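You operate a simulated robot arm through the tools that you are given. There is no shell and no other tool.

You run a simulated robot arm. Do the job below in one go: nothing can be reset, and whatever is moved stays where it is left.

TASK
Hang the yellow and green poles on the forks for their lengths.
Fine: they hang on the returns forks; raise the low guard first and lower it after; the other poles stay.

Only the result counts: the job must be done as asked and must still hold three seconds after the hand-in. Knocking over, shifting, dropping, spilling or breaking anything else fails it.

THE ROBOT
A 7-joint arm with a fingered hand, fixed in place. Base frame: the origin is on the floor under the middle of its stand, x ahead of it, y to its left, z up. Units: mm, rad, N and s.
It reaches about 760 mm from its shoulder. Its first joint turns from -1.204 to 3.002 rad. Payload 3.4 kg.
The tool frame sits at the grasp point between the pads (the TCP): z along the fingers, y along the line on which they close. The tips reach 25 mm beyond it. The gripper opens to 88 mm; its body begins 29 mm behind the TCP. The gripper is a hand of 5 fingers: y runs from the thumb to the fingers, the wrist lies at [-13, -97, -162] in the tool frame, and closing takes about 1.5 s.
Orientation is that of the tool frame in the base frame, as a unit quaternion [x, y, z, w]. With the fingers straight down and the wrist toward the robot, the tool's x, y and z point along [0, 1, 0], [1, 0, 0] and [0, 0, -1] of the base frame.

THE INTERFACE
- The arm moves only by the tool send_rows. Its argument "plan" is a list of rows, each an object (a shift or turn left out is 0, a gripper value left out holds the last) with "delta_pos": the shift along the base's x, y, z in units of 250 mm (1.0 is 250 mm), a list of three; "delta_rot": the turn, a rotation vector about the base's x, y, z in units of 120 degrees (1.0 is 120 degrees), a list of three. In form: [{"delta_pos": [dx, dy, dz], "delta_rot": [rx, ry, rz]}, ...]. A call has 1 to 20 rows; each row is the pose to reach, as a shift and turn from the pose commanded when the call began. "jaw" is the gripper command, from -1 (shut) to 1 (fully open), values between in proportion, set as the call begins (left out, the last holds). A call with a number of a shift or a turn outside -1 to 1 is refused whole. Each row takes 0.2 s and may step no farther than 50 mm and 0.15 rad from the row before; otherwise, or with a gripper value out of range, the whole call is refused. Where a pose cannot be reached the arm comes as near as it can. A force on the tool above 40 N (or 10 N above the force at the start of the call, whichever is more), or a blocked arm, ends the call early, and 0.2 s more pass. The fingers move at their own pace (about 153 mm/s each) and stop on an object; they squeeze with about 25 N. The grip force told is the motor's: it shows also when the fingers shut on nothing. Time passes only in rows, and 0.2 s behind the last, so rows that repeat a pose let the fingers close. It gives the time, the measured TCP pose, the force on the tool (base axes), the opening and the grip force at its end, in the units of the frame above (readings bear some noise), with the torque about the TCP (base axes, N m) and any sound that the robot's microphone picked up, and new pictures: "show" is both (left out), scene, wrist or none.
- Cameras (640 x 400 px; columns grow to the right, rows downward): "scene" is fixed at [51.6, -499.1, 1639.5]; the picture's right is [0.25, -0.97, 0.00], its down [-0.68, -0.17, -0.71] and it looks along [0.69, 0.17, -0.70] (base axes); focal length 278 px, centre (320, 200). "wrist" rides on the gripper at [59, -79, -105] in the tool frame; the picture's right is [-0.73, 0.32, -0.61], its down [-0.62, -0.68, 0.38] and it looks along [-0.29, 0.66, 0.70] (tool axes); focal length 234 px, centre (320, 200). There is no depth. A picture from a camera that has moved, and an enlarged one, comes with that camera's place and axes in the base frame and with its lens.
- raise_lower(by): slides the trunk up (or, below 0, down) by that many mm; the arm rides with it, the base frame stays. It gives what a move gives, with no picture.
- curl_fingers(index, middle, ring, little, thumb_bend, thumb_turn): sets how far each is bent, from 0 (flat) to 1 (curled in); at 0.3 the hand is open as for a grip, at 0.7 the pads meet at the TCP. One left out holds its place. A second passes; each finger stops where it meets its share of the squeeze, and holds until it gets a number again. A gripper value or a shape takes the hand back. It gives what a move gives, with no picture; readings hold the bend of each and the force on index, middle, ring, little, thumb and palm. thumb_turn goes from beside the hand (0) to across from the fingers (1), as for a grip.
- hand_shape(shape): the hand has 5 fingers and takes this shape, open, in about a second: jaw (thumb against the fingers, like two jaws); tri (thumb and two fingers); tip (a fingertip pinch); poke (one finger out to press); point (the index stretched); flat (the hand flat); cup (the hand cupped); fist (a fist). The gripper value then closes the fingers along that shape, each until it touches; the sizes above hold for jaw. It gives what a move gives, with no picture.
- inspect(camera, box): a new picture of the part [left, top, right, bottom] of that camera's present view, enlarged. It takes no simulated time.
- finish_job(): hands the job in; it is judged then, once.

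Nothing tells you positions but the pictures and the camera data. Unless the task says otherwise, let go and move clear before handing in.

The tools are called after "Call:" by a JSON object that holds its "name" and its "arguments". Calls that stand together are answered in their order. send_rows: Moves the arm, as the interface text tells. Its arguments: {"type":"object","properties":{"plan":{"type":"array","items":{"type":"object","properties":{"delta_pos":{"type":"array","items":{"type":"number"}},"delta_rot":{"type":"array","items":{"type":"number"}}}}},"jaw":{"type":"number"},"show":{"type":"string","enum":["both","scene","wrist","none"]}},"required":["plan"]} The other tools are called the same way: raise_lower (by) moves the trunk up or down; hand_shape (shape) gives the hand a shape; curl_fingers (index, middle, ring, little, thumb_bend, thumb_turn) moves the fingers one by one; inspect (camera, box) takes an enlarged picture of a part of a camera's view; finish_job () hands the job in.

At the start:

```text
clock: 0.0
ee_pos: [426.7, -158.3, 1385.1]
tool_rot: [0.708, 0.706, 0.001, -0.001]
wrist_force: [0.2, 0.0, -0.1]
moment: [0.0, 0.03, 0.03]
finger_gap: 87.8
grasp_force: 0.0
shape: jaw
bend: [0.3, 0.3, 0.3, 0.3, 0.3, 0.98]
finger forces: [0.0, 0.0, 0.0, 0.1, 0.0, 0.0]
trunk travel left (down, up): [-725.0, 215.0]
```

scene: 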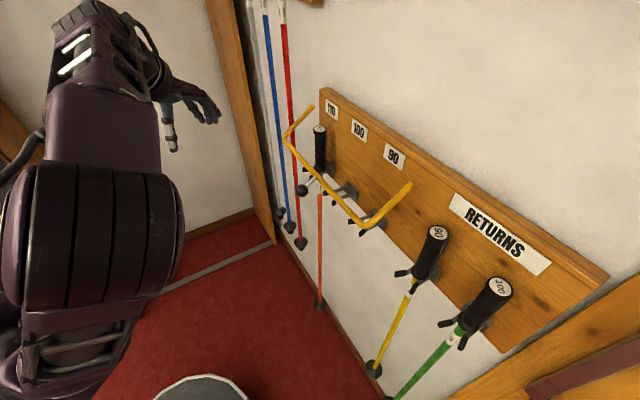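
wrist: 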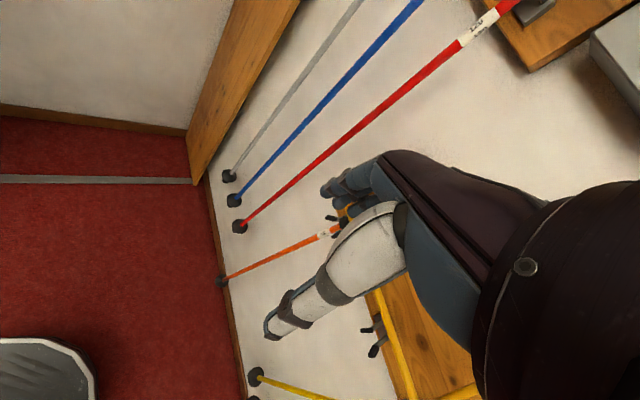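

I see a wall rack with a board: forks labelled 110, 100, 90 behind a yellow guard bar, and two RETURNS forks on the right with the yellow and green poles. I'll take enlarged looks before moving.

Call:
{"name": "inspect", "arguments": {"camera": "scene", "box": [270, 80, 430, 240]}}

Call:
{"name": "inspect", "arguments": {"camera": "scene", "box": [360, 180, 620, 400]}}

Call:
{"name": "inspect", "arguments": {"camera": "scene", "box": [230, 0, 350, 120]}}

Call:
{"name": "inspect", "arguments": {"camera": "wrist", "box": [200, 180, 480, 400]}}

```text
2.50 times, centred on (350, 160) of scene
camera zoom: at [51.6, -499.1, 1639.5], right [0.25, -0.97, 0.0], down [-0.68, -0.17, -0.71], along [0.69, 0.17, -0.7], focal length 695 px, centre (245, 300)
```

zoom: 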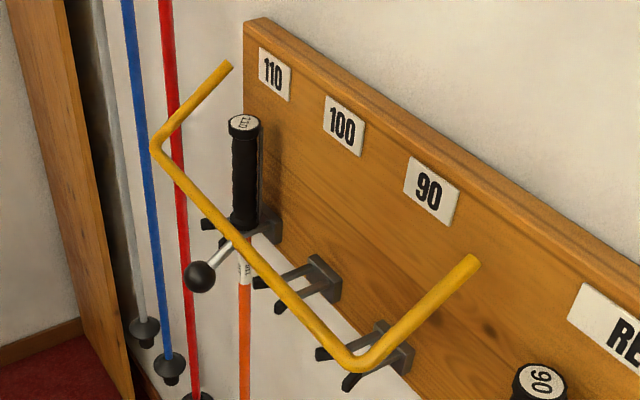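

```text
1.82 times, centred on (490, 290) of scene
camera zoom: at [51.6, -499.1, 1639.5], right [0.25, -0.97, 0.0], down [-0.68, -0.17, -0.71], along [0.69, 0.17, -0.7], focal length 506 px, centre (11, 36)
```

zoom: 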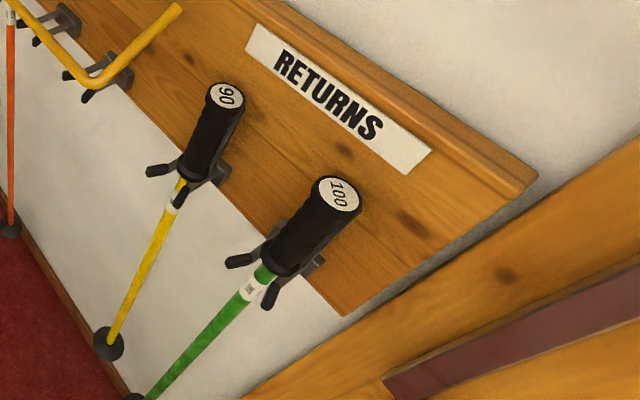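

```text
3.33 times, centred on (290, 60) of scene
camera zoom: at [51.6, -499.1, 1639.5], right [0.25, -0.97, 0.0], down [-0.68, -0.17, -0.71], along [0.69, 0.17, -0.7], focal length 927 px, centre (420, 667)
```

zoom: 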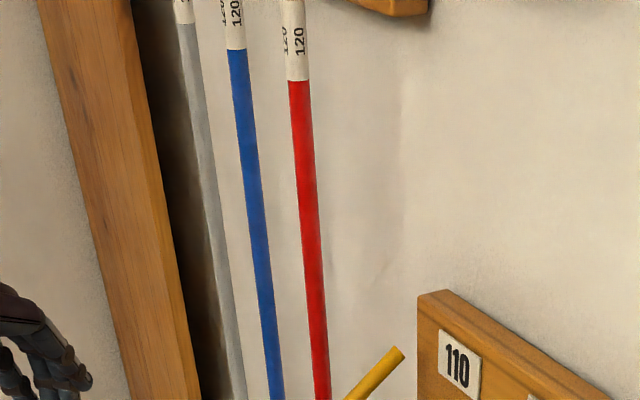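

```text
1.82 times, centred on (340, 290) of wrist
camera zoom: at [348.6, -99.4, 1489.5], right [0.32, -0.73, 0.61], down [-0.68, -0.62, -0.39], along [0.66, -0.29, -0.7], focal length 426 px, centre (284, 36)
```

zoom: 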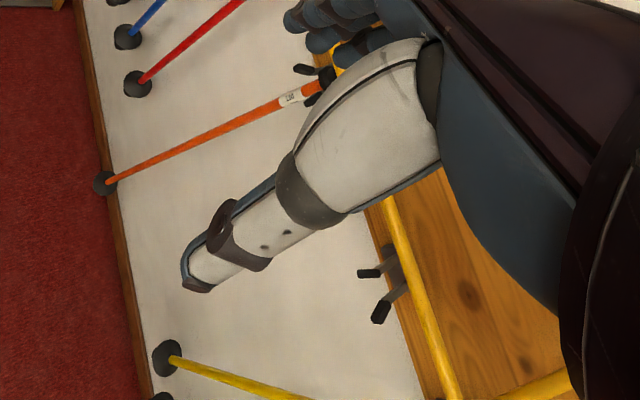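

The wall runs at about 45° to the robot's right. The 110, 100 and 90 forks sit behind a hinged yellow guard with a ball knob at mid-bar, and the yellow (90) and green (100) poles hang on the returns forks. I'll yaw the hand toward the wall to get a second view to triangulate from.

Call:
{"name": "send_rows", "arguments": {"plan": [{"delta_rot": [0, 0, -0.0625]}, {"delta_rot": [0, 0, -0.125]}, {"delta_rot": [0, 0, -0.1875]}, {"delta_rot": [0, 0, -0.25]}, {"delta_rot": [0, 0, -0.3125]}, {"delta_rot": [0, 0, -0.375]}, {"delta_rot": [0, 0, -0.375]}]}}

```text
clock: 1.6
ee_pos: [411.9, -219.9, 1327.7]
tool_rot: [0.924, 0.383, 0.003, -0.001]
wrist_force: [0.2, -1.0, 1.0]
moment: [0.01, 0.0, -0.02]
finger_gap: 87.7
grasp_force: 0.0
shape: jaw
bend: [0.3, 0.3, 0.3, 0.3, 0.3, 0.98]
finger forces: [0.0, 0.1, 0.0, 0.1, 0.1, 0.0]
out of reach, approached as far as the arm can: row 3, 4, 5, 6, 7
trunk travel left (down, up): [-725.0, 215.0]
camera wrist: at [397.9, -122.7, 1432.6], right [-0.29, -0.74, 0.6], down [-0.92, 0.04, -0.39], along [0.26, -0.67, -0.7], focal length 234 px, centre (320, 200)
```

scene: 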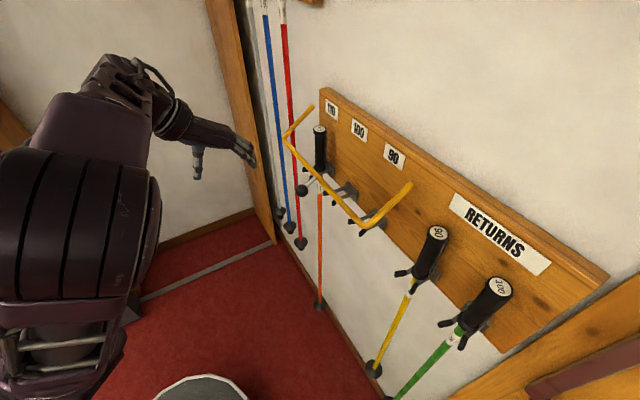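
wrist: 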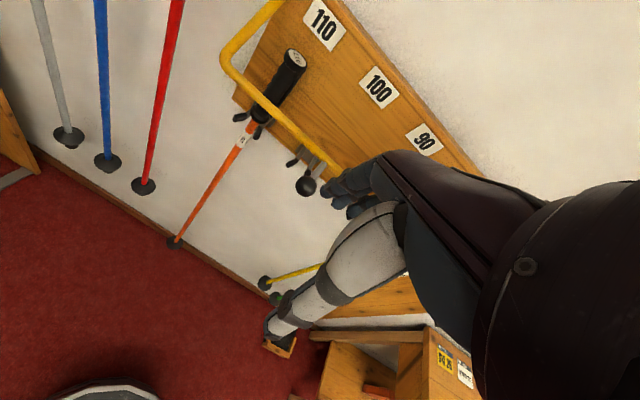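

The hand yawed but dropped about 57 mm because that height was out of reach, so the working height needs the trunk. I'll zoom in on this view for measurements.

Call:
{"name": "inspect", "arguments": {"camera": "wrist", "box": [200, 0, 360, 100]}}

Call:
{"name": "inspect", "arguments": {"camera": "wrist", "box": [200, 90, 360, 190]}}

Call:
{"name": "inspect", "arguments": {"camera": "wrist", "box": [320, 30, 480, 180]}}

Call:
{"name": "inspect", "arguments": {"camera": "scene", "box": [310, 150, 430, 240]}}

Call:
{"name": "inspect", "arguments": {"camera": "scene", "box": [0, 20, 320, 220]}}

```text
4.00 times, centred on (280, 50) of wrist
camera zoom: at [397.9, -122.7, 1432.6], right [-0.29, -0.74, 0.6], down [-0.92, 0.04, -0.39], along [0.26, -0.67, -0.7], focal length 937 px, centre (480, 800)
```

zoom: 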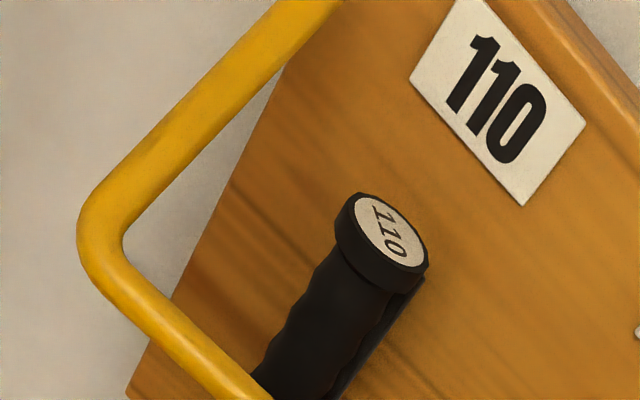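

```text
4.00 times, centred on (280, 140) of wrist
camera zoom: at [397.9, -122.7, 1432.6], right [-0.29, -0.74, 0.6], down [-0.92, 0.04, -0.39], along [0.26, -0.67, -0.7], focal length 937 px, centre (480, 440)
```

zoom: 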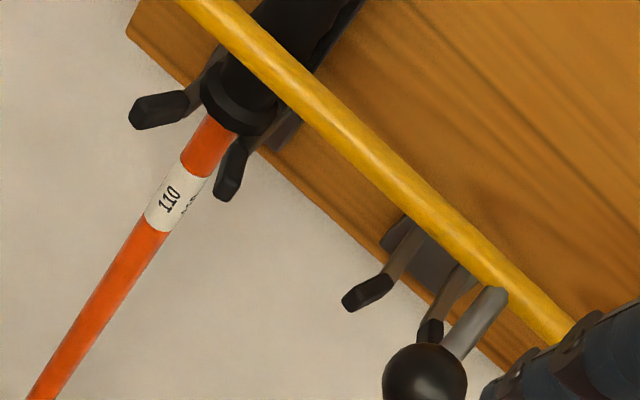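

```text
2.67 times, centred on (400, 105) of wrist
camera zoom: at [397.9, -122.7, 1432.6], right [-0.29, -0.74, 0.6], down [-0.92, 0.04, -0.39], along [0.26, -0.67, -0.7], focal length 624 px, centre (107, 453)
```

zoom: 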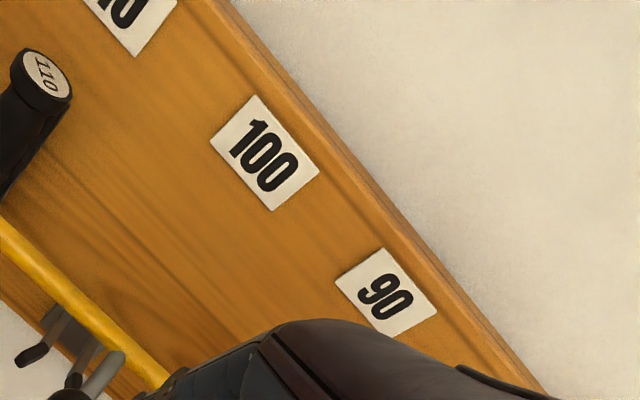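

```text
4.44 times, centred on (370, 195) of scene
camera zoom: at [51.6, -499.1, 1639.5], right [0.25, -0.97, 0.0], down [-0.68, -0.17, -0.71], along [0.69, 0.17, -0.7], focal length 1236 px, centre (98, 222)
```

zoom: 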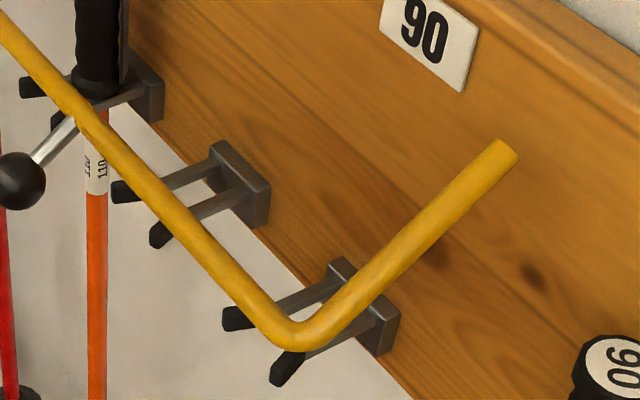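

```text
2.00 times, centred on (160, 120) of scene
camera zoom: at [51.6, -499.1, 1639.5], right [0.25, -0.97, 0.0], down [-0.68, -0.17, -0.71], along [0.69, 0.17, -0.7], focal length 556 px, centre (640, 360)
```

zoom: 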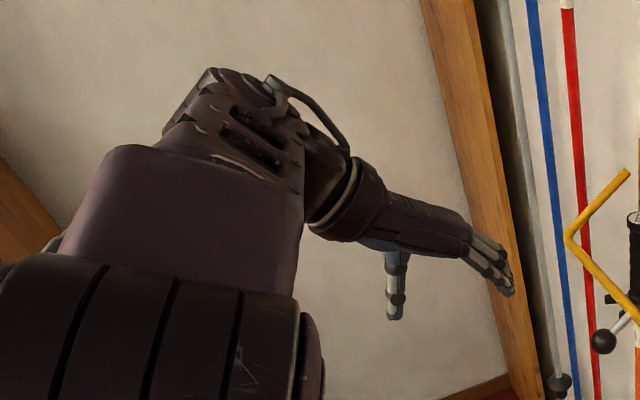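

The triangulation puts the poles about 727 mm from the robot axis along the wall normal and the handle tops at z≈1253. The guard ball is near (513, -342, 1187), and the guard's hinge is close to the board. Next I'll lower the hand in free space, clear of the guard, to learn how the arm behaves.

Call:
{"name": "send_rows", "arguments": {"plan": [{"delta_pos": [-0.02, -0.08, -0.1]}, {"delta_pos": [-0.04, -0.16, -0.2]}, {"delta_pos": [-0.06, -0.22, -0.3]}, {"delta_pos": [-0.068, -0.27, -0.4]}, {"delta_pos": [-0.068, -0.27, -0.4]}], "show": "scene"}}

```text
clock: 2.8
ee_pos: [395.7, -289.9, 1226.0]
tool_rot: [0.924, 0.382, 0.001, 0.0]
wrist_force: [-0.8, -0.4, -0.7]
moment: [-0.01, 0.01, -0.01]
finger_gap: 87.5
grasp_force: 0.0
shape: jaw
bend: [0.3, 0.3, 0.3, 0.3, 0.3, 0.98]
finger forces: [0.0, 0.0, 0.0, 0.1, 0.0, 0.0]
trunk travel left (down, up): [-725.0, 215.0]
```

scene: 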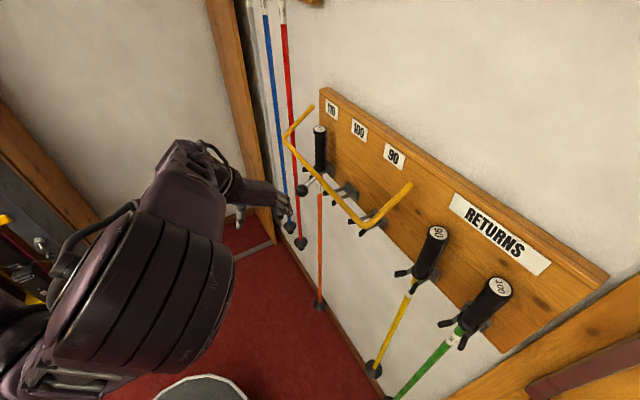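

The shoulder sits near the origin at roughly z=1100. Now I'll rotate the hand so the fingers point at the wall with the closing line along the wall, staying clear of the rack.

Call:
{"name": "send_rows", "arguments": {"plan": [{"delta_pos": [-0.01, 0.08, 0], "delta_rot": [-0.0544, 0, 0.0385]}, {"delta_pos": [-0.028, 0.17, 0], "delta_rot": [-0.1089, 0, 0.0769]}, {"delta_pos": [-0.028, 0.17, 0], "delta_rot": [-0.1633, 0, 0.1154]}, {"delta_pos": [-0.028, 0.17, 0], "delta_rot": [-0.2177, 0, 0.1539]}, {"delta_pos": [-0.028, 0.17, 0], "delta_rot": [-0.2722, 0, 0.1923]}, {"delta_pos": [-0.028, 0.17, 0], "delta_rot": [-0.3266, 0, 0.2308]}, {"delta_pos": [-0.028, 0.17, 0], "delta_rot": [-0.381, 0, 0.2693]}, {"delta_pos": [-0.028, 0.17, 0], "delta_rot": [-0.4355, 0, 0.3077]}, {"delta_pos": [-0.028, 0.17, 0], "delta_rot": [-0.4899, 0, 0.3462]}, {"delta_pos": [-0.028, 0.17, 0], "delta_rot": [-0.5443, 0, 0.3847]}, {"delta_pos": [-0.028, 0.17, 0], "delta_rot": [-0.5988, 0, 0.4231]}, {"delta_pos": [-0.028, 0.17, 0], "delta_rot": [-0.6532, 0, 0.4616]}, {"delta_pos": [-0.028, 0.17, 0], "delta_rot": [-0.7076, 0, 0.5001]}, {"delta_pos": [-0.028, 0.17, 0], "delta_rot": [-0.7621, 0, 0.5385]}, {"delta_pos": [-0.028, 0.17, 0], "delta_rot": [-0.8165, 0, 0.577]}, {"delta_pos": [-0.028, 0.17, 0], "delta_rot": [-0.8165, 0, 0.577]}]}}

```text
clock: 6.2
ee_pos: [477.5, -272.6, 1218.8]
tool_rot: [0.269, 0.653, -0.27, 0.654]
wrist_force: [0.3, 0.5, 0.4]
moment: [-0.01, -0.01, -0.02]
finger_gap: 87.6
grasp_force: 0.0
shape: jaw
bend: [0.3, 0.3, 0.3, 0.3, 0.3, 0.98]
finger forces: [0.1, 0.1, 0.0, 0.0, 0.1, 0.1]
out of reach, approached as far as the arm can: row 5, 6, 7, 8, 9, 10, 11, 12, 13, 14, 15, 16
trunk travel left (down, up): [-725.0, 215.0]
camera wrist: at [348.6, -254.4, 1159.4], right [-0.2, 0.66, 0.73], down [-0.21, -0.75, 0.62], along [0.96, -0.03, 0.29], focal length 234 px, centre (320, 200)
```

scene: 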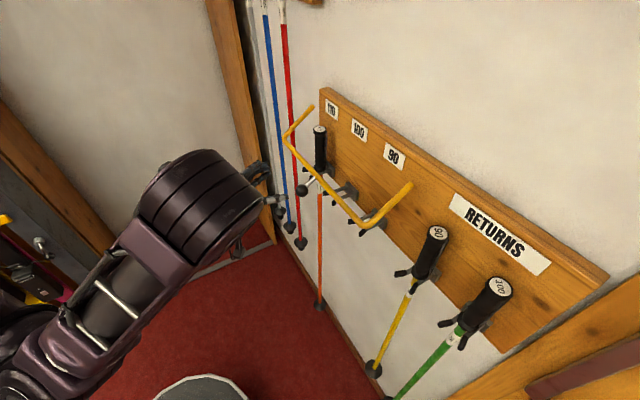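
wrist: 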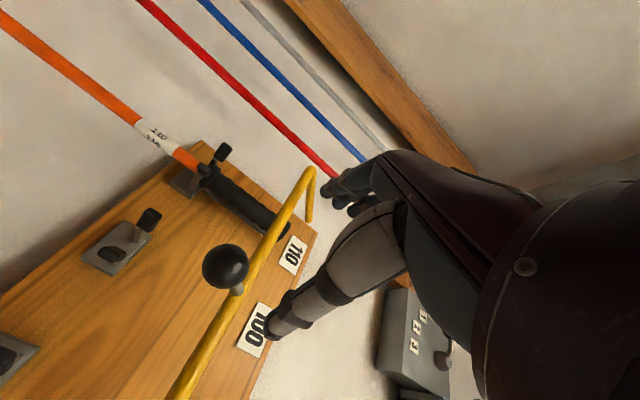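

The hand now points at the wall, and this pose was easy to hold at n≈-530. The ball triangulates to (517, -341, 1188). I'll check reach toward the returns forks with this orientation, staying well in front of everything.

Call:
{"name": "send_rows", "arguments": {"plan": [{"delta_pos": [-0.127, -0.127, 0]}, {"delta_pos": [-0.255, -0.255, 0]}, {"delta_pos": [-0.382, -0.382, 0]}, {"delta_pos": [-0.509, -0.509, 0]}, {"delta_pos": [-0.637, -0.637, 0]}, {"delta_pos": [-0.764, -0.764, 0]}, {"delta_pos": [-0.764, -0.764, 0]}]}}

```text
clock: 7.8
ee_pos: [290.7, -467.6, 1219.3]
tool_rot: [0.27, 0.654, -0.27, 0.653]
wrist_force: [0.7, -0.1, -0.1]
moment: [0.0, 0.05, 0.04]
finger_gap: 87.5
grasp_force: 0.1
shape: jaw
bend: [0.3, 0.3, 0.3, 0.3, 0.3, 0.98]
finger forces: [0.0, 0.0, 0.0, 0.0, 0.1, 0.0]
out of reach, approached as far as the arm can: row 1, 2, 3, 4
trunk travel left (down, up): [-725.0, 215.0]
camera wrist: at [160.0, -449.1, 1160.3], right [-0.2, 0.66, 0.73], down [-0.21, -0.75, 0.62], along [0.96, -0.03, 0.29], focal length 234 px, centre (320, 200)
```

scene: 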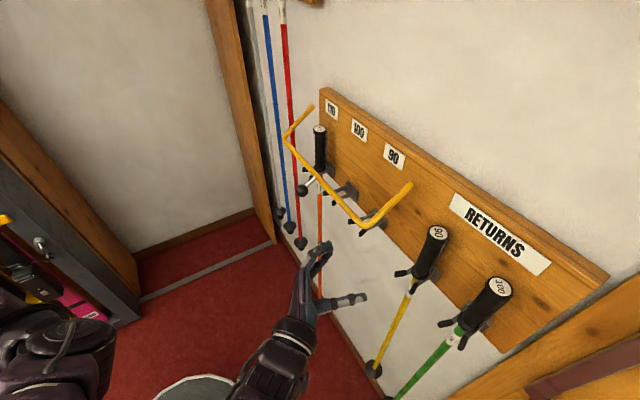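
wrist: 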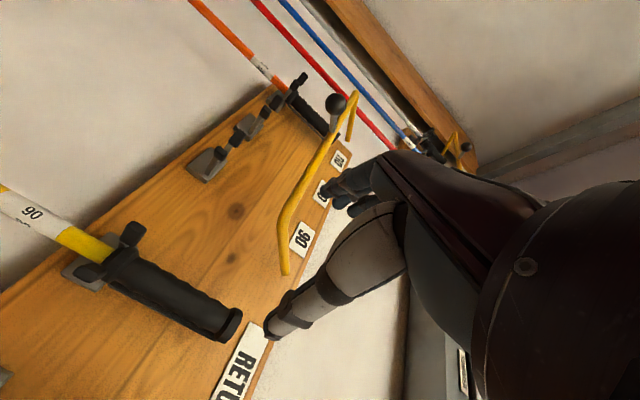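

Reach is fine here, in front of the yellow pole. Continuing toward the green pole and then a bit closer to the wall, still short of the handles.

Call:
{"name": "send_rows", "arguments": {"plan": [{"delta_pos": [-0.12, -0.14, 0]}, {"delta_pos": [-0.24, -0.29, 0]}, {"delta_pos": [-0.368, -0.43, 0]}, {"delta_pos": [-0.368, -0.504, 0]}, {"delta_pos": [-0.25, -0.62, 0]}, {"delta_pos": [-0.14, -0.732, 0]}, {"delta_pos": [-0.14, -0.732, 0]}]}}

```text
clock: 9.4
ee_pos: [254.3, -650.6, 1222.9]
tool_rot: [0.27, 0.654, -0.269, 0.654]
wrist_force: [0.1, 0.0, -0.5]
moment: [-0.01, -0.01, 0.02]
finger_gap: 88.0
grasp_force: 0.0
shape: jaw
bend: [0.3, 0.3, 0.3, 0.3, 0.3, 0.98]
finger forces: [0.0, 0.1, 0.0, 0.0, 0.0, 0.0]
trunk travel left (down, up): [-725.0, 215.0]
camera wrist: at [123.0, -632.9, 1162.8], right [-0.2, 0.66, 0.73], down [-0.21, -0.75, 0.62], along [0.96, -0.03, 0.29], focal length 234 px, centre (320, 200)
```

scene: 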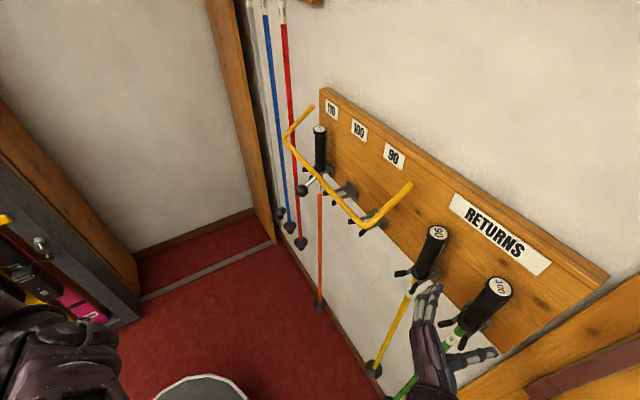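
wrist: 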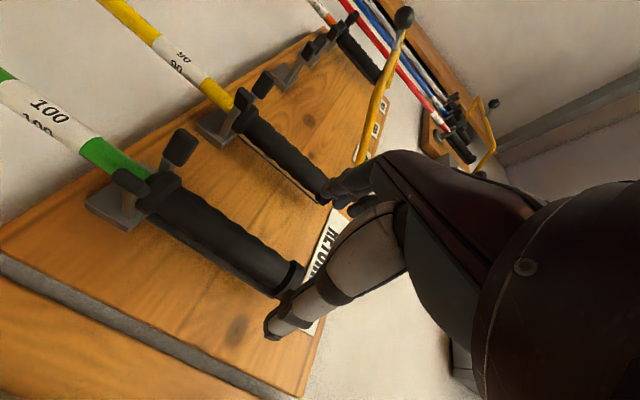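

The arm reaches here comfortably, at n≈-640 in front of the green pole, and both shaft labels agree (green 100, yellow 90). I'll zoom in on the fork and handle details.

Call:
{"name": "inspect", "arguments": {"camera": "wrist", "box": [60, 90, 340, 300]}}

Call:
{"name": "inspect", "arguments": {"camera": "wrist", "box": [190, 0, 520, 210]}}

Call:
{"name": "inspect", "arguments": {"camera": "scene", "box": [360, 200, 540, 400]}}

```text
1.90 times, centred on (200, 195) of wrist
camera zoom: at [123.0, -632.9, 1162.8], right [-0.2, 0.66, 0.73], down [-0.21, -0.75, 0.62], along [0.96, -0.03, 0.29], focal length 446 px, centre (549, 210)
```

zoom: 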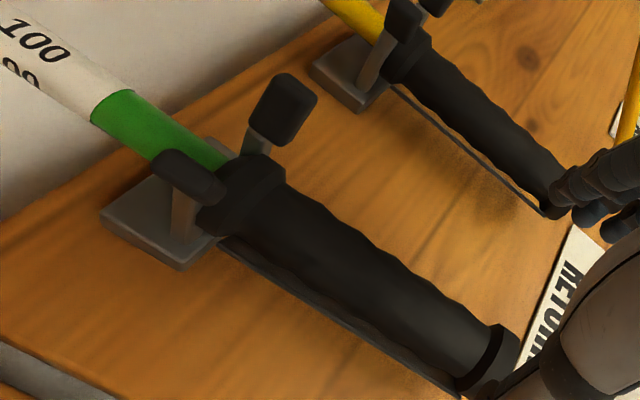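

```text
1.90 times, centred on (355, 105) of wrist
camera zoom: at [123.0, -632.9, 1162.8], right [-0.2, 0.66, 0.73], down [-0.21, -0.75, 0.62], along [0.96, -0.03, 0.29], focal length 446 px, centre (253, 381)
```

zoom: 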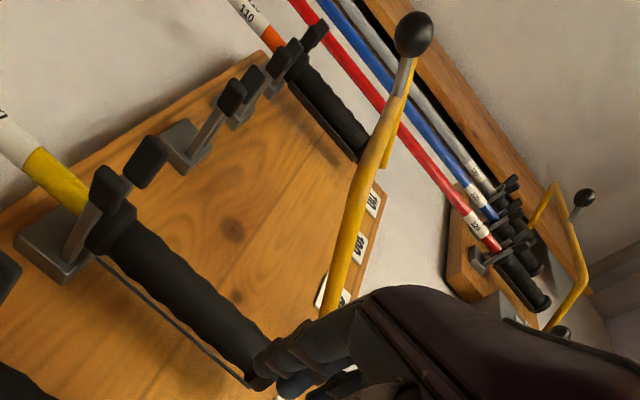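

```text
2.00 times, centred on (450, 300) of scene
camera zoom: at [51.6, -499.1, 1639.5], right [0.25, -0.97, 0.0], down [-0.68, -0.17, -0.71], along [0.69, 0.17, -0.7], focal length 556 px, centre (60, 0)
```

zoom: 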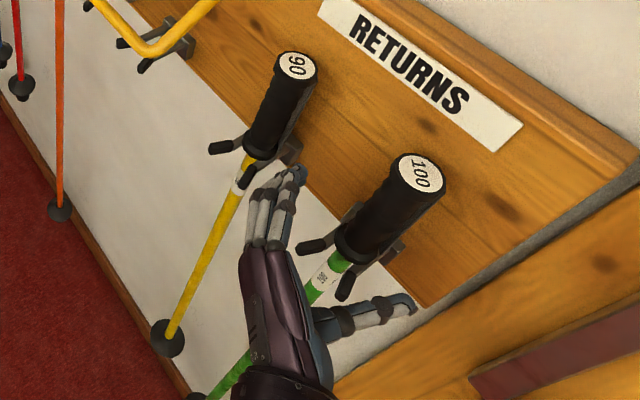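

The arm can work at these poles. The guard is first, so I'll back off, shift toward the guard, and raise the trunk so the high end of the guard's swing is reachable.

Call:
{"name": "send_rows", "arguments": {"plan": [{"delta_pos": [-0.127, 0.127, 0]}, {"delta_pos": [-0.255, 0.255, 0]}, {"delta_pos": [-0.128, 0.382, 0]}, {"delta_pos": [0, 0.509, 0]}, {"delta_pos": [0.127, 0.636, 0]}, {"delta_pos": [0.254, 0.763, 0]}, {"delta_pos": [0.381, 0.89, 0]}, {"delta_pos": [0.381, 0.89, 0]}], "show": "none"}}

Call:
{"name": "raise_lower", "arguments": {"by": 190}}

```text
clock: 11.2
ee_pos: [350.3, -426.9, 1220.6]
tool_rot: [0.27, 0.653, -0.27, 0.654]
wrist_force: [-0.9, -0.7, -0.4]
moment: [0.02, 0.02, -0.04]
finger_gap: 87.9
grasp_force: 0.1
shape: jaw
bend: [0.3, 0.3, 0.3, 0.3, 0.3, 0.98]
finger forces: [0.0, 0.1, 0.0, 0.1, 0.1, 0.1]
trunk travel left (down, up): [-725.0, 215.0]
```

```text
clock: 13.3
ee_pos: [349.4, -427.1, 1411.3]
tool_rot: [0.271, 0.653, -0.269, 0.654]
wrist_force: [-0.7, -0.6, -0.1]
moment: [-0.01, -0.02, 0.0]
finger_gap: 87.7
grasp_force: 0.1
shape: jaw
bend: [0.3, 0.3, 0.3, 0.3, 0.3, 0.98]
finger forces: [0.0, 0.1, 0.1, 0.0, 0.1, 0.0]
trunk travel left (down, up): [-915.0, 25.0]
```

Call:
{"name": "send_rows", "arguments": {"plan": [{"delta_pos": [0.07, 0.074, -0.127]}, {"delta_pos": [0.141, 0.148, -0.255]}, {"delta_pos": [0.212, 0.222, -0.382]}, {"delta_pos": [0.282, 0.296, -0.51]}, {"delta_pos": [0.353, 0.37, -0.637]}, {"delta_pos": [0.423, 0.444, -0.765]}, {"delta_pos": [0.494, 0.518, -0.892]}, {"delta_pos": [0.494, 0.518, -0.892]}]}}

```text
clock: 15.1
ee_pos: [474.4, -297.0, 1186.9]
tool_rot: [0.271, 0.653, -0.27, 0.653]
wrist_force: [-0.3, -0.1, 0.3]
moment: [0.01, 0.02, -0.01]
finger_gap: 87.7
grasp_force: 0.0
shape: jaw
bend: [0.3, 0.3, 0.3, 0.3, 0.3, 0.98]
finger forces: [0.0, 0.1, 0.0, 0.0, 0.0, 0.1]
trunk travel left (down, up): [-915.0, 25.0]
camera wrist: at [343.2, -279.0, 1126.8], right [-0.2, 0.66, 0.73], down [-0.21, -0.75, 0.62], along [0.96, -0.03, 0.29], focal length 234 px, centre (320, 200)
```

scene: 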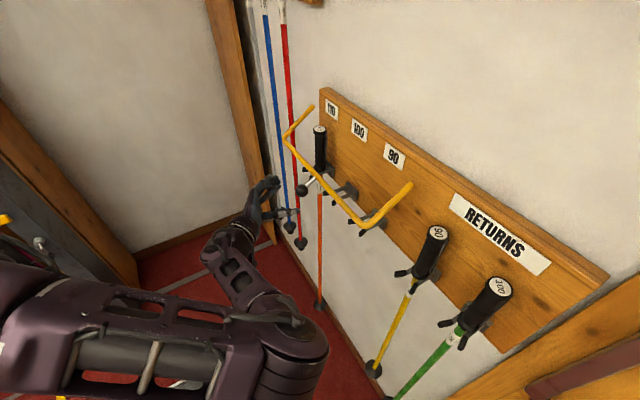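
wrist: 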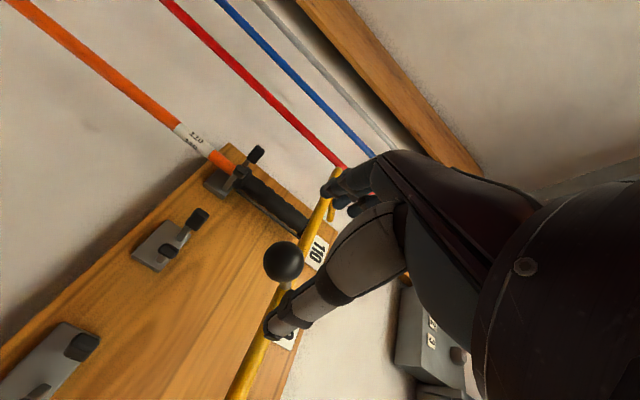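

The ball sits exactly where the triangulation predicted. I'll advance so it is between thumb and fingers.

Call:
{"name": "send_rows", "arguments": {"plan": [{"delta_pos": [0.06, -0.06, 0.002]}, {"delta_pos": [0.12, -0.12, 0.004]}, {"delta_pos": [0.17, -0.176, 0.006]}, {"delta_pos": [0.17, -0.176, 0.006]}]}}

```text
clock: 16.1
ee_pos: [517.8, -341.2, 1188.2]
tool_rot: [0.27, 0.653, -0.269, 0.654]
wrist_force: [-0.2, -0.6, -0.3]
moment: [-0.02, 0.01, -0.01]
finger_gap: 87.9
grasp_force: 0.0
shape: jaw
bend: [0.3, 0.3, 0.3, 0.3, 0.3, 0.98]
finger forces: [0.1, 0.0, 0.1, 0.1, 0.1, 0.0]
trunk travel left (down, up): [-915.0, 25.0]
camera wrist: at [387.2, -322.6, 1129.2], right [-0.2, 0.66, 0.73], down [-0.21, -0.75, 0.62], along [0.96, -0.03, 0.29], focal length 234 px, centre (320, 200)
```

scene: 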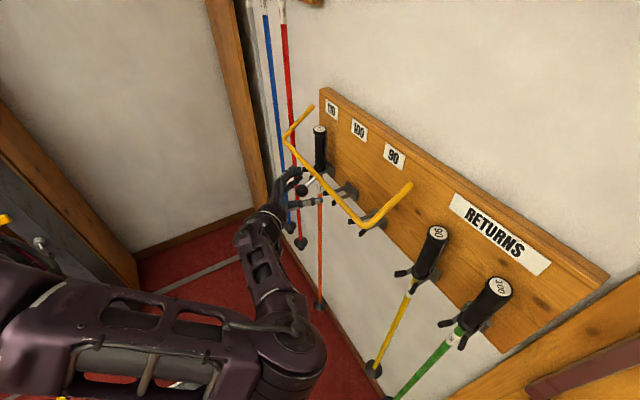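
wrist: 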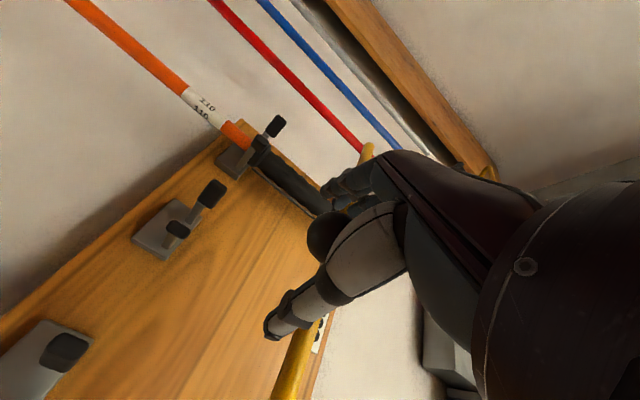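

The ball appears between thumb and fingers with no contact force. Closing the hand on it.

Call:
{"name": "send_rows", "arguments": {"plan": [{}, {}, {}, {}, {}, {}, {}, {}, {}], "jaw": -1}}

```text
clock: 18.1
ee_pos: [518.0, -343.1, 1188.7]
tool_rot: [0.272, 0.654, -0.269, 0.653]
wrist_force: [2.8, -6.0, 3.2]
moment: [-0.12, 0.0, 0.18]
finger_gap: 16.1
grasp_force: 24.9
shape: jaw
bend: [0.73, 0.71, 0.68, 0.7, 0.8, 1.0]
finger forces: [10.5, 3.0, 4.8, 0.0, 21.4, 0.1]
trunk travel left (down, up): [-915.0, 25.0]
camera wrist: at [387.5, -324.0, 1128.8], right [-0.2, 0.66, 0.73], down [-0.21, -0.75, 0.62], along [0.96, -0.03, 0.29], focal length 234 px, centre (320, 200)
```

scene: 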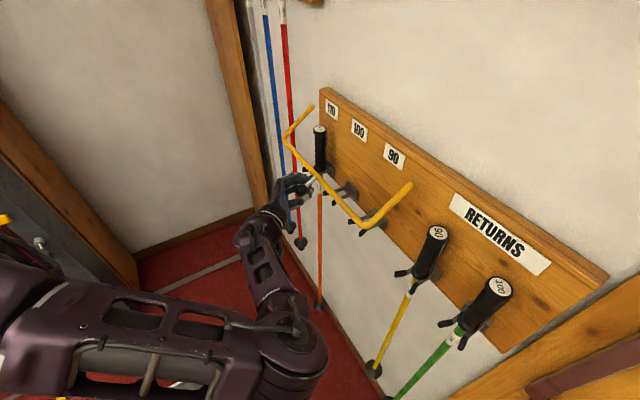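
wrist: 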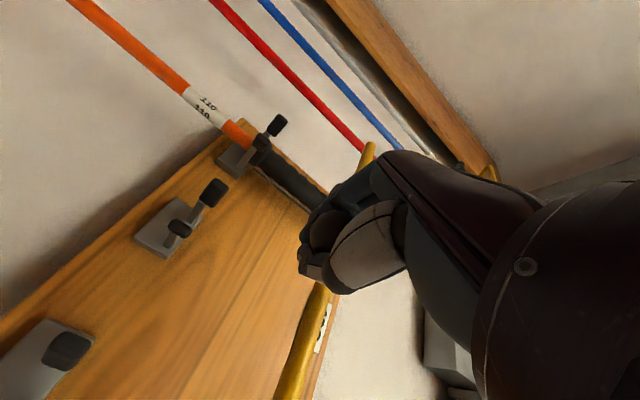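

The knob is held. I'll lift it along an arc about the estimated hinge (n≈-749, z≈1283), starting gently and watching the forces.

Call:
{"name": "send_rows", "arguments": {"plan": [{"delta_pos": [-0.014, 0.014, 0.034]}, {"delta_pos": [-0.028, 0.028, 0.068]}, {"delta_pos": [-0.04, 0.04, 0.106]}, {"delta_pos": [-0.0515, 0.0515, 0.144]}]}}

```text
clock: 19.1
ee_pos: [504.2, -330.8, 1224.7]
tool_rot: [0.271, 0.654, -0.27, 0.653]
wrist_force: [-3.6, -1.7, -5.9]
moment: [0.04, 0.26, 0.14]
finger_gap: 15.4
grasp_force: 24.6
shape: jaw
bend: [0.74, 0.71, 0.7, 0.7, 0.82, 1.0]
finger forces: [3.8, 10.0, 2.5, 0.0, 11.7, 0.0]
trunk travel left (down, up): [-915.0, 25.0]
camera wrist: at [373.3, -311.1, 1165.4], right [-0.2, 0.65, 0.73], down [-0.21, -0.76, 0.62], along [0.96, -0.03, 0.29], focal length 234 px, centre (320, 200)
```

scene: 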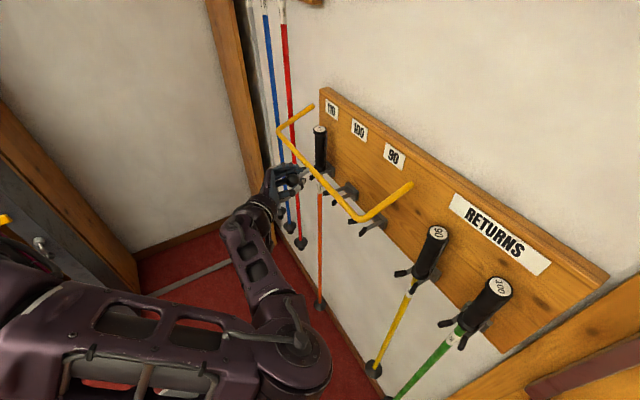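
wrist: 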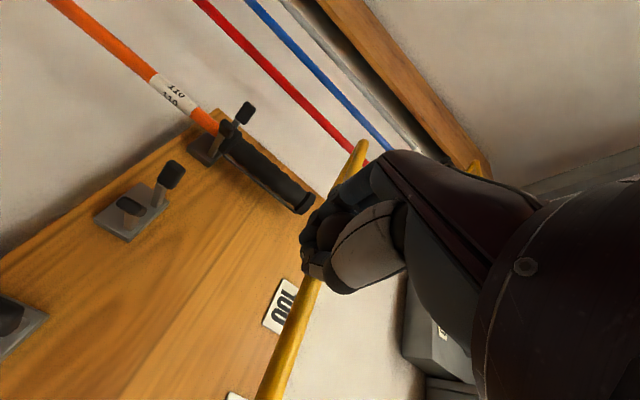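

The guard swings cleanly about its hinge with only about 6 N of load. Continuing up the arc.

Call:
{"name": "send_rows", "arguments": {"plan": [{"delta_pos": [-0.0187, 0.0187, 0.0916]}, {"delta_pos": [-0.028, 0.028, 0.186]}, {"delta_pos": [-0.028, 0.028, 0.2816]}, {"delta_pos": [-0.0187, 0.0187, 0.3764]}, {"delta_pos": [0, 0, 0.468]}]}}

```text
clock: 20.3
ee_pos: [507.4, -329.1, 1340.2]
tool_rot: [0.271, 0.654, -0.27, 0.653]
wrist_force: [5.7, 3.0, -7.6]
moment: [0.13, 0.21, 0.01]
finger_gap: 12.1
grasp_force: 25.2
shape: jaw
bend: [0.73, 0.72, 0.7, 0.7, 0.84, 1.0]
finger forces: [0.1, 6.7, 2.5, 1.3, 0.0, 0.0]
trunk travel left (down, up): [-915.0, 25.0]
camera wrist: at [377.0, -311.0, 1281.2], right [-0.2, 0.66, 0.73], down [-0.21, -0.75, 0.62], along [0.96, -0.03, 0.29], focal length 234 px, centre (320, 200)
```

scene: 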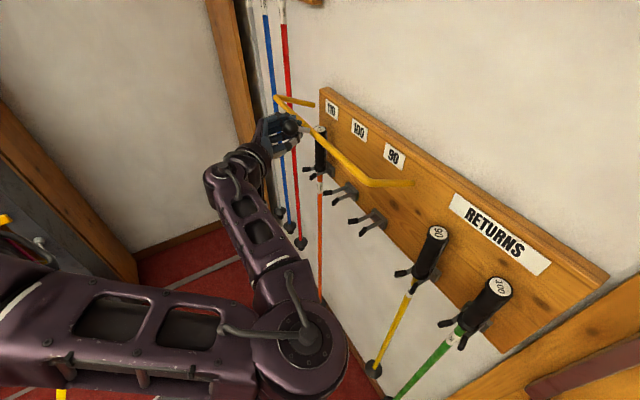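
wrist: 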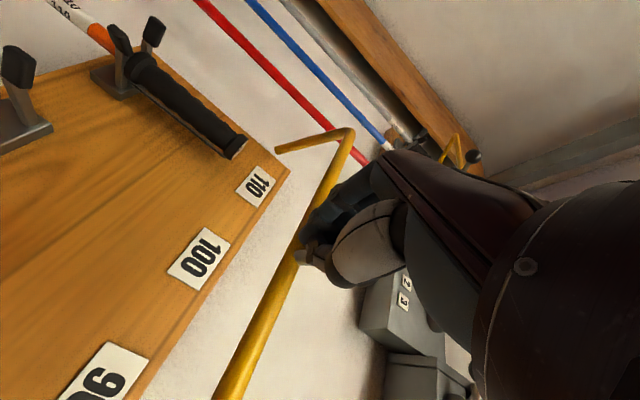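

The guard is up past horizontal but the grip reading has changed, so I'll check whether the ball is still held.

Call:
{"name": "inspect", "arguments": {"camera": "scene", "box": [230, 70, 350, 190]}}

Call:
{"name": "inspect", "arguments": {"camera": "wrist", "box": [240, 110, 420, 300]}}

```text
3.33 times, centred on (290, 130) of scene
camera zoom: at [51.6, -499.1, 1639.5], right [0.25, -0.97, 0.0], down [-0.68, -0.17, -0.71], along [0.69, 0.17, -0.7], focal length 927 px, centre (420, 433)
```

zoom: 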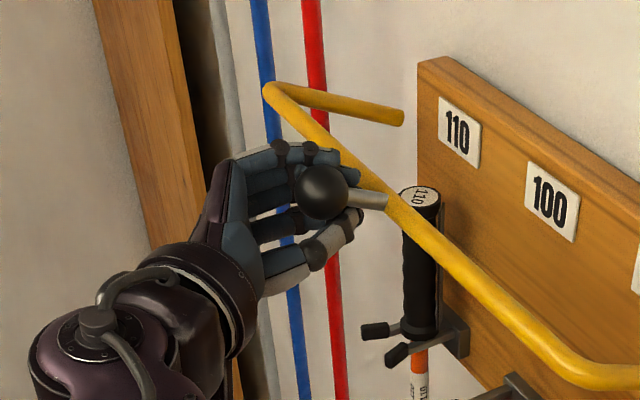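

```text
2.11 times, centred on (330, 205) of wrist
camera zoom: at [377.0, -311.0, 1281.2], right [-0.2, 0.66, 0.73], down [-0.21, -0.75, 0.62], along [0.96, -0.03, 0.29], focal length 493 px, centre (299, 190)
```

zoom: 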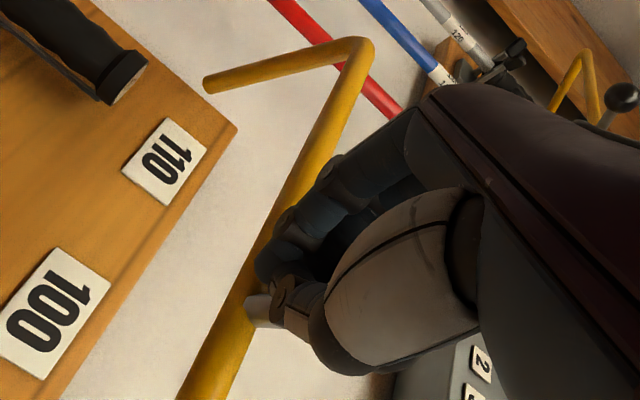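

The ball has rolled up to sit on top of the closed fingers, so the hand is now supporting the guard from below, which still lifts it. I'll continue slowly along the arc, pushing up and toward the wall.

Call:
{"name": "send_rows", "arguments": {"plan": [{"delta_pos": [0.0226, -0.0226, 0.064]}, {"delta_pos": [0.0538, -0.0538, 0.132]}]}}

Call:
{"name": "inspect", "arguments": {"camera": "scene", "box": [230, 50, 430, 190]}}

```text
clock: 20.9
ee_pos: [520.9, -341.4, 1373.1]
tool_rot: [0.271, 0.655, -0.269, 0.652]
wrist_force: [5.0, 4.1, -9.7]
moment: [0.28, 0.43, 0.04]
finger_gap: 12.1
grasp_force: 25.2
shape: jaw
bend: [0.73, 0.72, 0.7, 0.7, 0.85, 1.0]
finger forces: [0.0, 4.9, 4.1, 4.3, 25.0, 0.0]
trunk travel left (down, up): [-915.0, 25.0]
camera wrist: at [391.2, -324.1, 1314.3], right [-0.2, 0.66, 0.73], down [-0.21, -0.75, 0.62], along [0.96, -0.03, 0.29], focal length 234 px, centre (320, 200)
```

scene: 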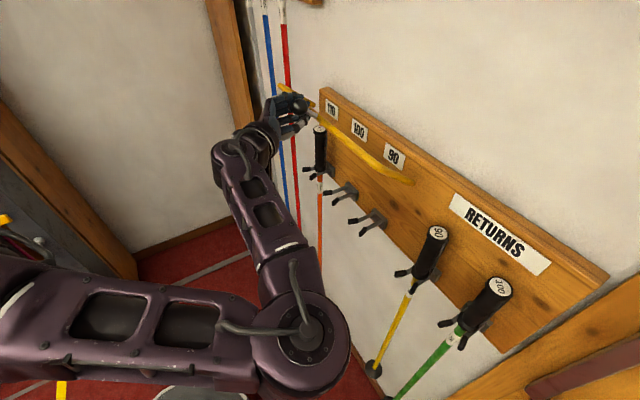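
wrist: 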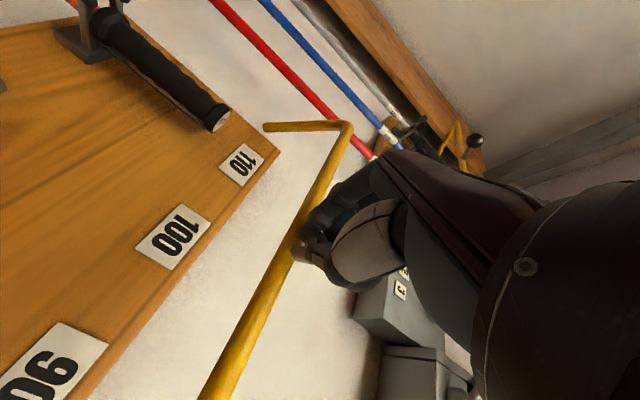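

```text
2.86 times, centred on (330, 120) of scene
camera zoom: at [51.6, -499.1, 1639.5], right [0.25, -0.97, 0.0], down [-0.68, -0.17, -0.71], along [0.69, 0.17, -0.7], focal length 794 px, centre (291, 429)
```

zoom: 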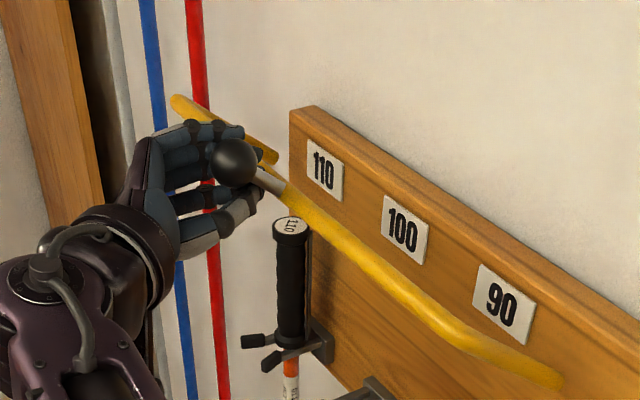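

Guard at about 40° with ~10 N load. Continuing the arc.

Call:
{"name": "send_rows", "arguments": {"plan": [{"delta_pos": [0.028, -0.028, 0.046]}, {"delta_pos": [0.0546, -0.0546, 0.088]}, {"delta_pos": [0.0834, -0.0834, 0.126]}, {"delta_pos": [0.1126, -0.1126, 0.16]}]}}

Call:
{"name": "inspect", "arguments": {"camera": "scene", "box": [230, 50, 430, 190]}}

```text
clock: 21.8
ee_pos: [533.6, -356.8, 1406.0]
tool_rot: [0.268, 0.659, -0.265, 0.651]
wrist_force: [-16.7, 12.4, -12.6]
moment: [0.04, -0.02, 0.05]
finger_gap: 9.8
grasp_force: 25.1
shape: jaw
bend: [0.73, 0.73, 0.7, 0.7, 0.88, 0.92]
finger forces: [9.8, 0.0, 0.0, 0.0, 33.9, 0.1]
trunk travel left (down, up): [-915.0, 25.0]
stopped in row 4: the force on the tool passed its limit at 46 N (the readings are from after the stop); the commanded pose is now the measured one
camera wrist: at [403.3, -339.7, 1347.3], right [-0.2, 0.65, 0.73], down [-0.2, -0.76, 0.62], along [0.96, -0.02, 0.28], focal length 234 px, centre (320, 200)
```

scene: 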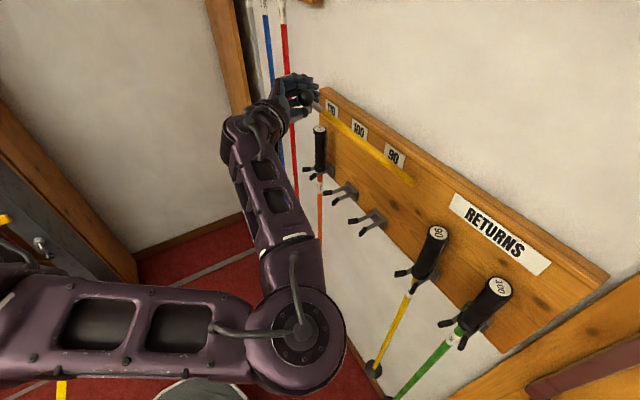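
wrist: 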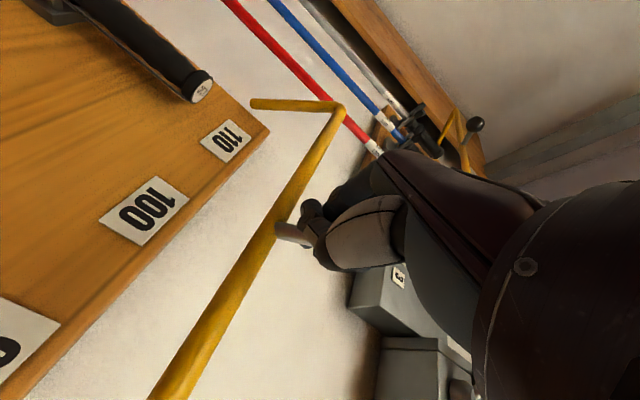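

```text
2.86 times, centred on (330, 120) of scene
camera zoom: at [51.6, -499.1, 1639.5], right [0.25, -0.97, 0.0], down [-0.68, -0.17, -0.71], along [0.69, 0.17, -0.7], focal length 794 px, centre (291, 429)
```

zoom: 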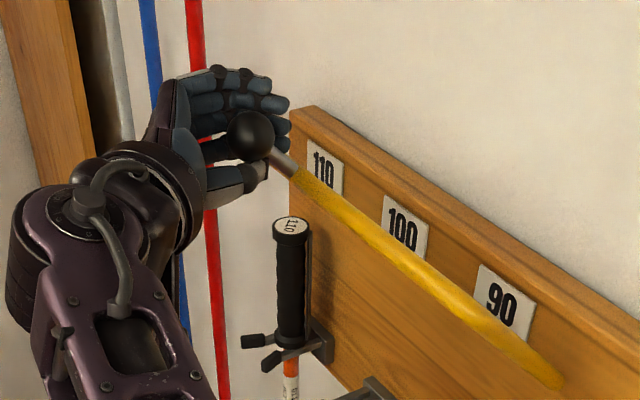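

The guard now looks to be near +47° and the hand met firm resistance, which may be the guard's upper stop. I'll ease the hand down a little to see whether the guard holds by itself.

Call:
{"name": "send_rows", "arguments": {"plan": [{"delta_pos": [-0.01, 0.01, -0.03]}, {"delta_pos": [-0.02, 0.02, -0.06]}, {"delta_pos": [-0.02, 0.02, -0.06]}], "show": "scene"}}

Call:
{"name": "inspect", "arguments": {"camera": "scene", "box": [230, 50, 430, 190]}}

```text
clock: 22.6
ee_pos: [529.6, -352.2, 1394.9]
tool_rot: [0.269, 0.655, -0.268, 0.654]
wrist_force: [-5.9, 7.1, 12.0]
moment: [-0.17, -0.29, 0.04]
finger_gap: 9.1
grasp_force: 25.2
shape: jaw
bend: [0.73, 0.73, 0.7, 0.7, 0.88, 0.95]
finger forces: [21.0, 0.1, 0.1, 0.0, 13.9, 0.1]
trunk travel left (down, up): [-915.0, 25.0]
```

scene: 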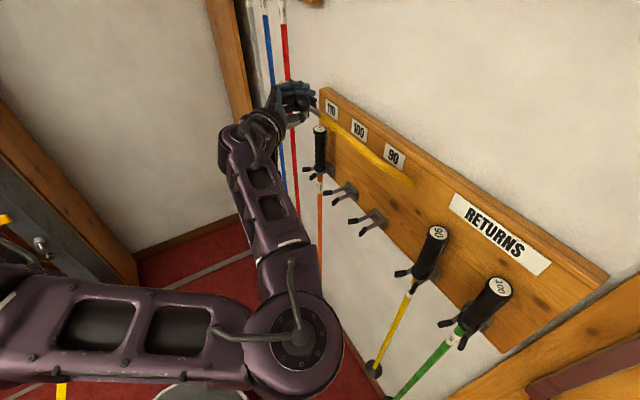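

```text
2.86 times, centred on (330, 120) of scene
camera zoom: at [51.6, -499.1, 1639.5], right [0.25, -0.97, 0.0], down [-0.68, -0.17, -0.71], along [0.69, 0.17, -0.7], focal length 794 px, centre (291, 429)
```

zoom: 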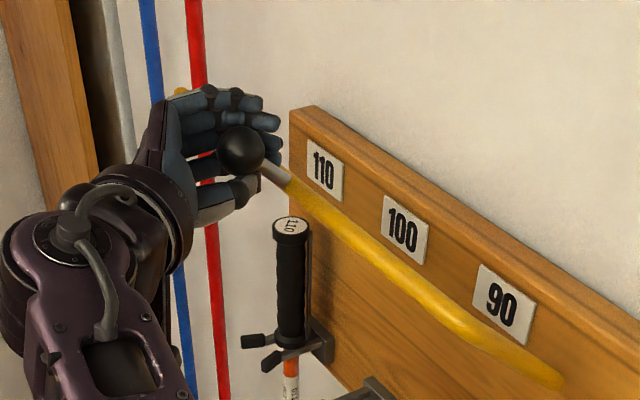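

Pulling down met a ~12 N resistance, so the hinge holds by friction. The guard at about +45° leaves plenty of room under it, so I'll open the hand and check that it stays up.

Call:
{"name": "send_rows", "arguments": {"plan": [{}, {}, {}, {}, {}, {}], "jaw": 1}}

Call:
{"name": "inspect", "arguments": {"camera": "scene", "box": [230, 50, 430, 190]}}

```text
clock: 24.0
ee_pos: [538.8, -345.0, 1391.1]
tool_rot: [0.266, 0.658, -0.269, 0.651]
wrist_force: [7.3, 27.9, -7.7]
moment: [0.29, 0.0, 0.37]
finger_gap: 46.6
grasp_force: 0.1
shape: jaw
bend: [0.3, 0.3, 0.3, 0.3, 0.75, 0.95]
finger forces: [0.0, 0.1, 0.1, 0.0, 29.2, 0.0]
trunk travel left (down, up): [-915.0, 25.0]
camera wrist: at [407.2, -328.1, 1333.1], right [-0.2, 0.66, 0.73], down [-0.2, -0.75, 0.63], along [0.96, -0.02, 0.28], focal length 234 px, centre (320, 200)
```

scene: 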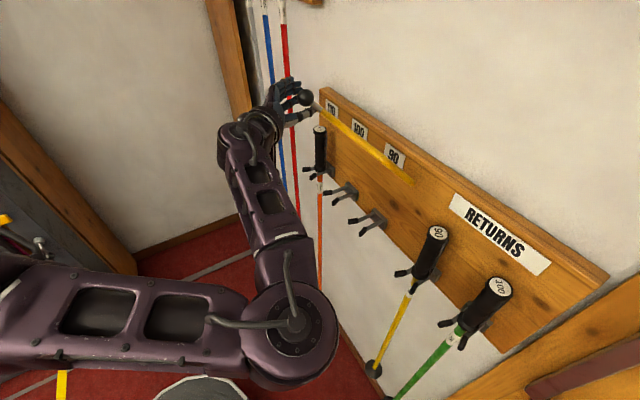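
wrist: 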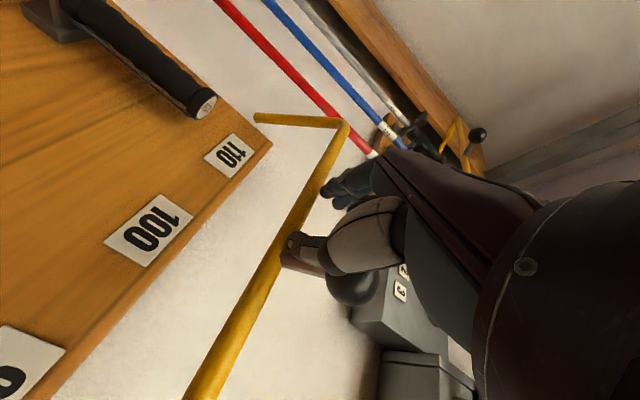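

```text
2.86 times, centred on (330, 120) of scene
camera zoom: at [51.6, -499.1, 1639.5], right [0.25, -0.97, 0.0], down [-0.68, -0.17, -0.71], along [0.69, 0.17, -0.7], focal length 794 px, centre (291, 429)
```

zoom: 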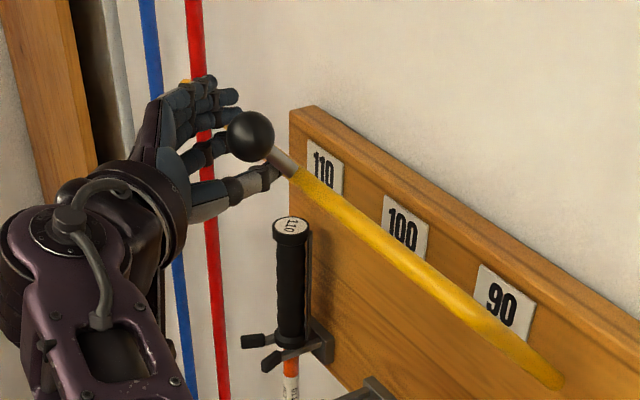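

The thumb ended up on the finger side of the knob's stem and is pushing sideways on it. I'll relax the thumb and then draw the hand straight back from the wall to free it.

Call:
{"name": "curl_fingers", "arguments": {"thumb_bend": 0.8}}

```text
clock: 25.0
ee_pos: [534.4, -357.7, 1390.4]
tool_rot: [0.269, 0.658, -0.268, 0.65]
wrist_force: [-0.4, 0.0, 0.8]
moment: [0.03, -0.06, 0.01]
finger_gap: 27.0
grasp_force: 0.3
shape: fingers
bend: [0.3, 0.3, 0.3, 0.3, 0.8, 0.97]
finger forces: [0.8, 0.1, 0.0, 0.1, 0.2, 0.0]
trunk travel left (down, up): [-915.0, 25.0]
```

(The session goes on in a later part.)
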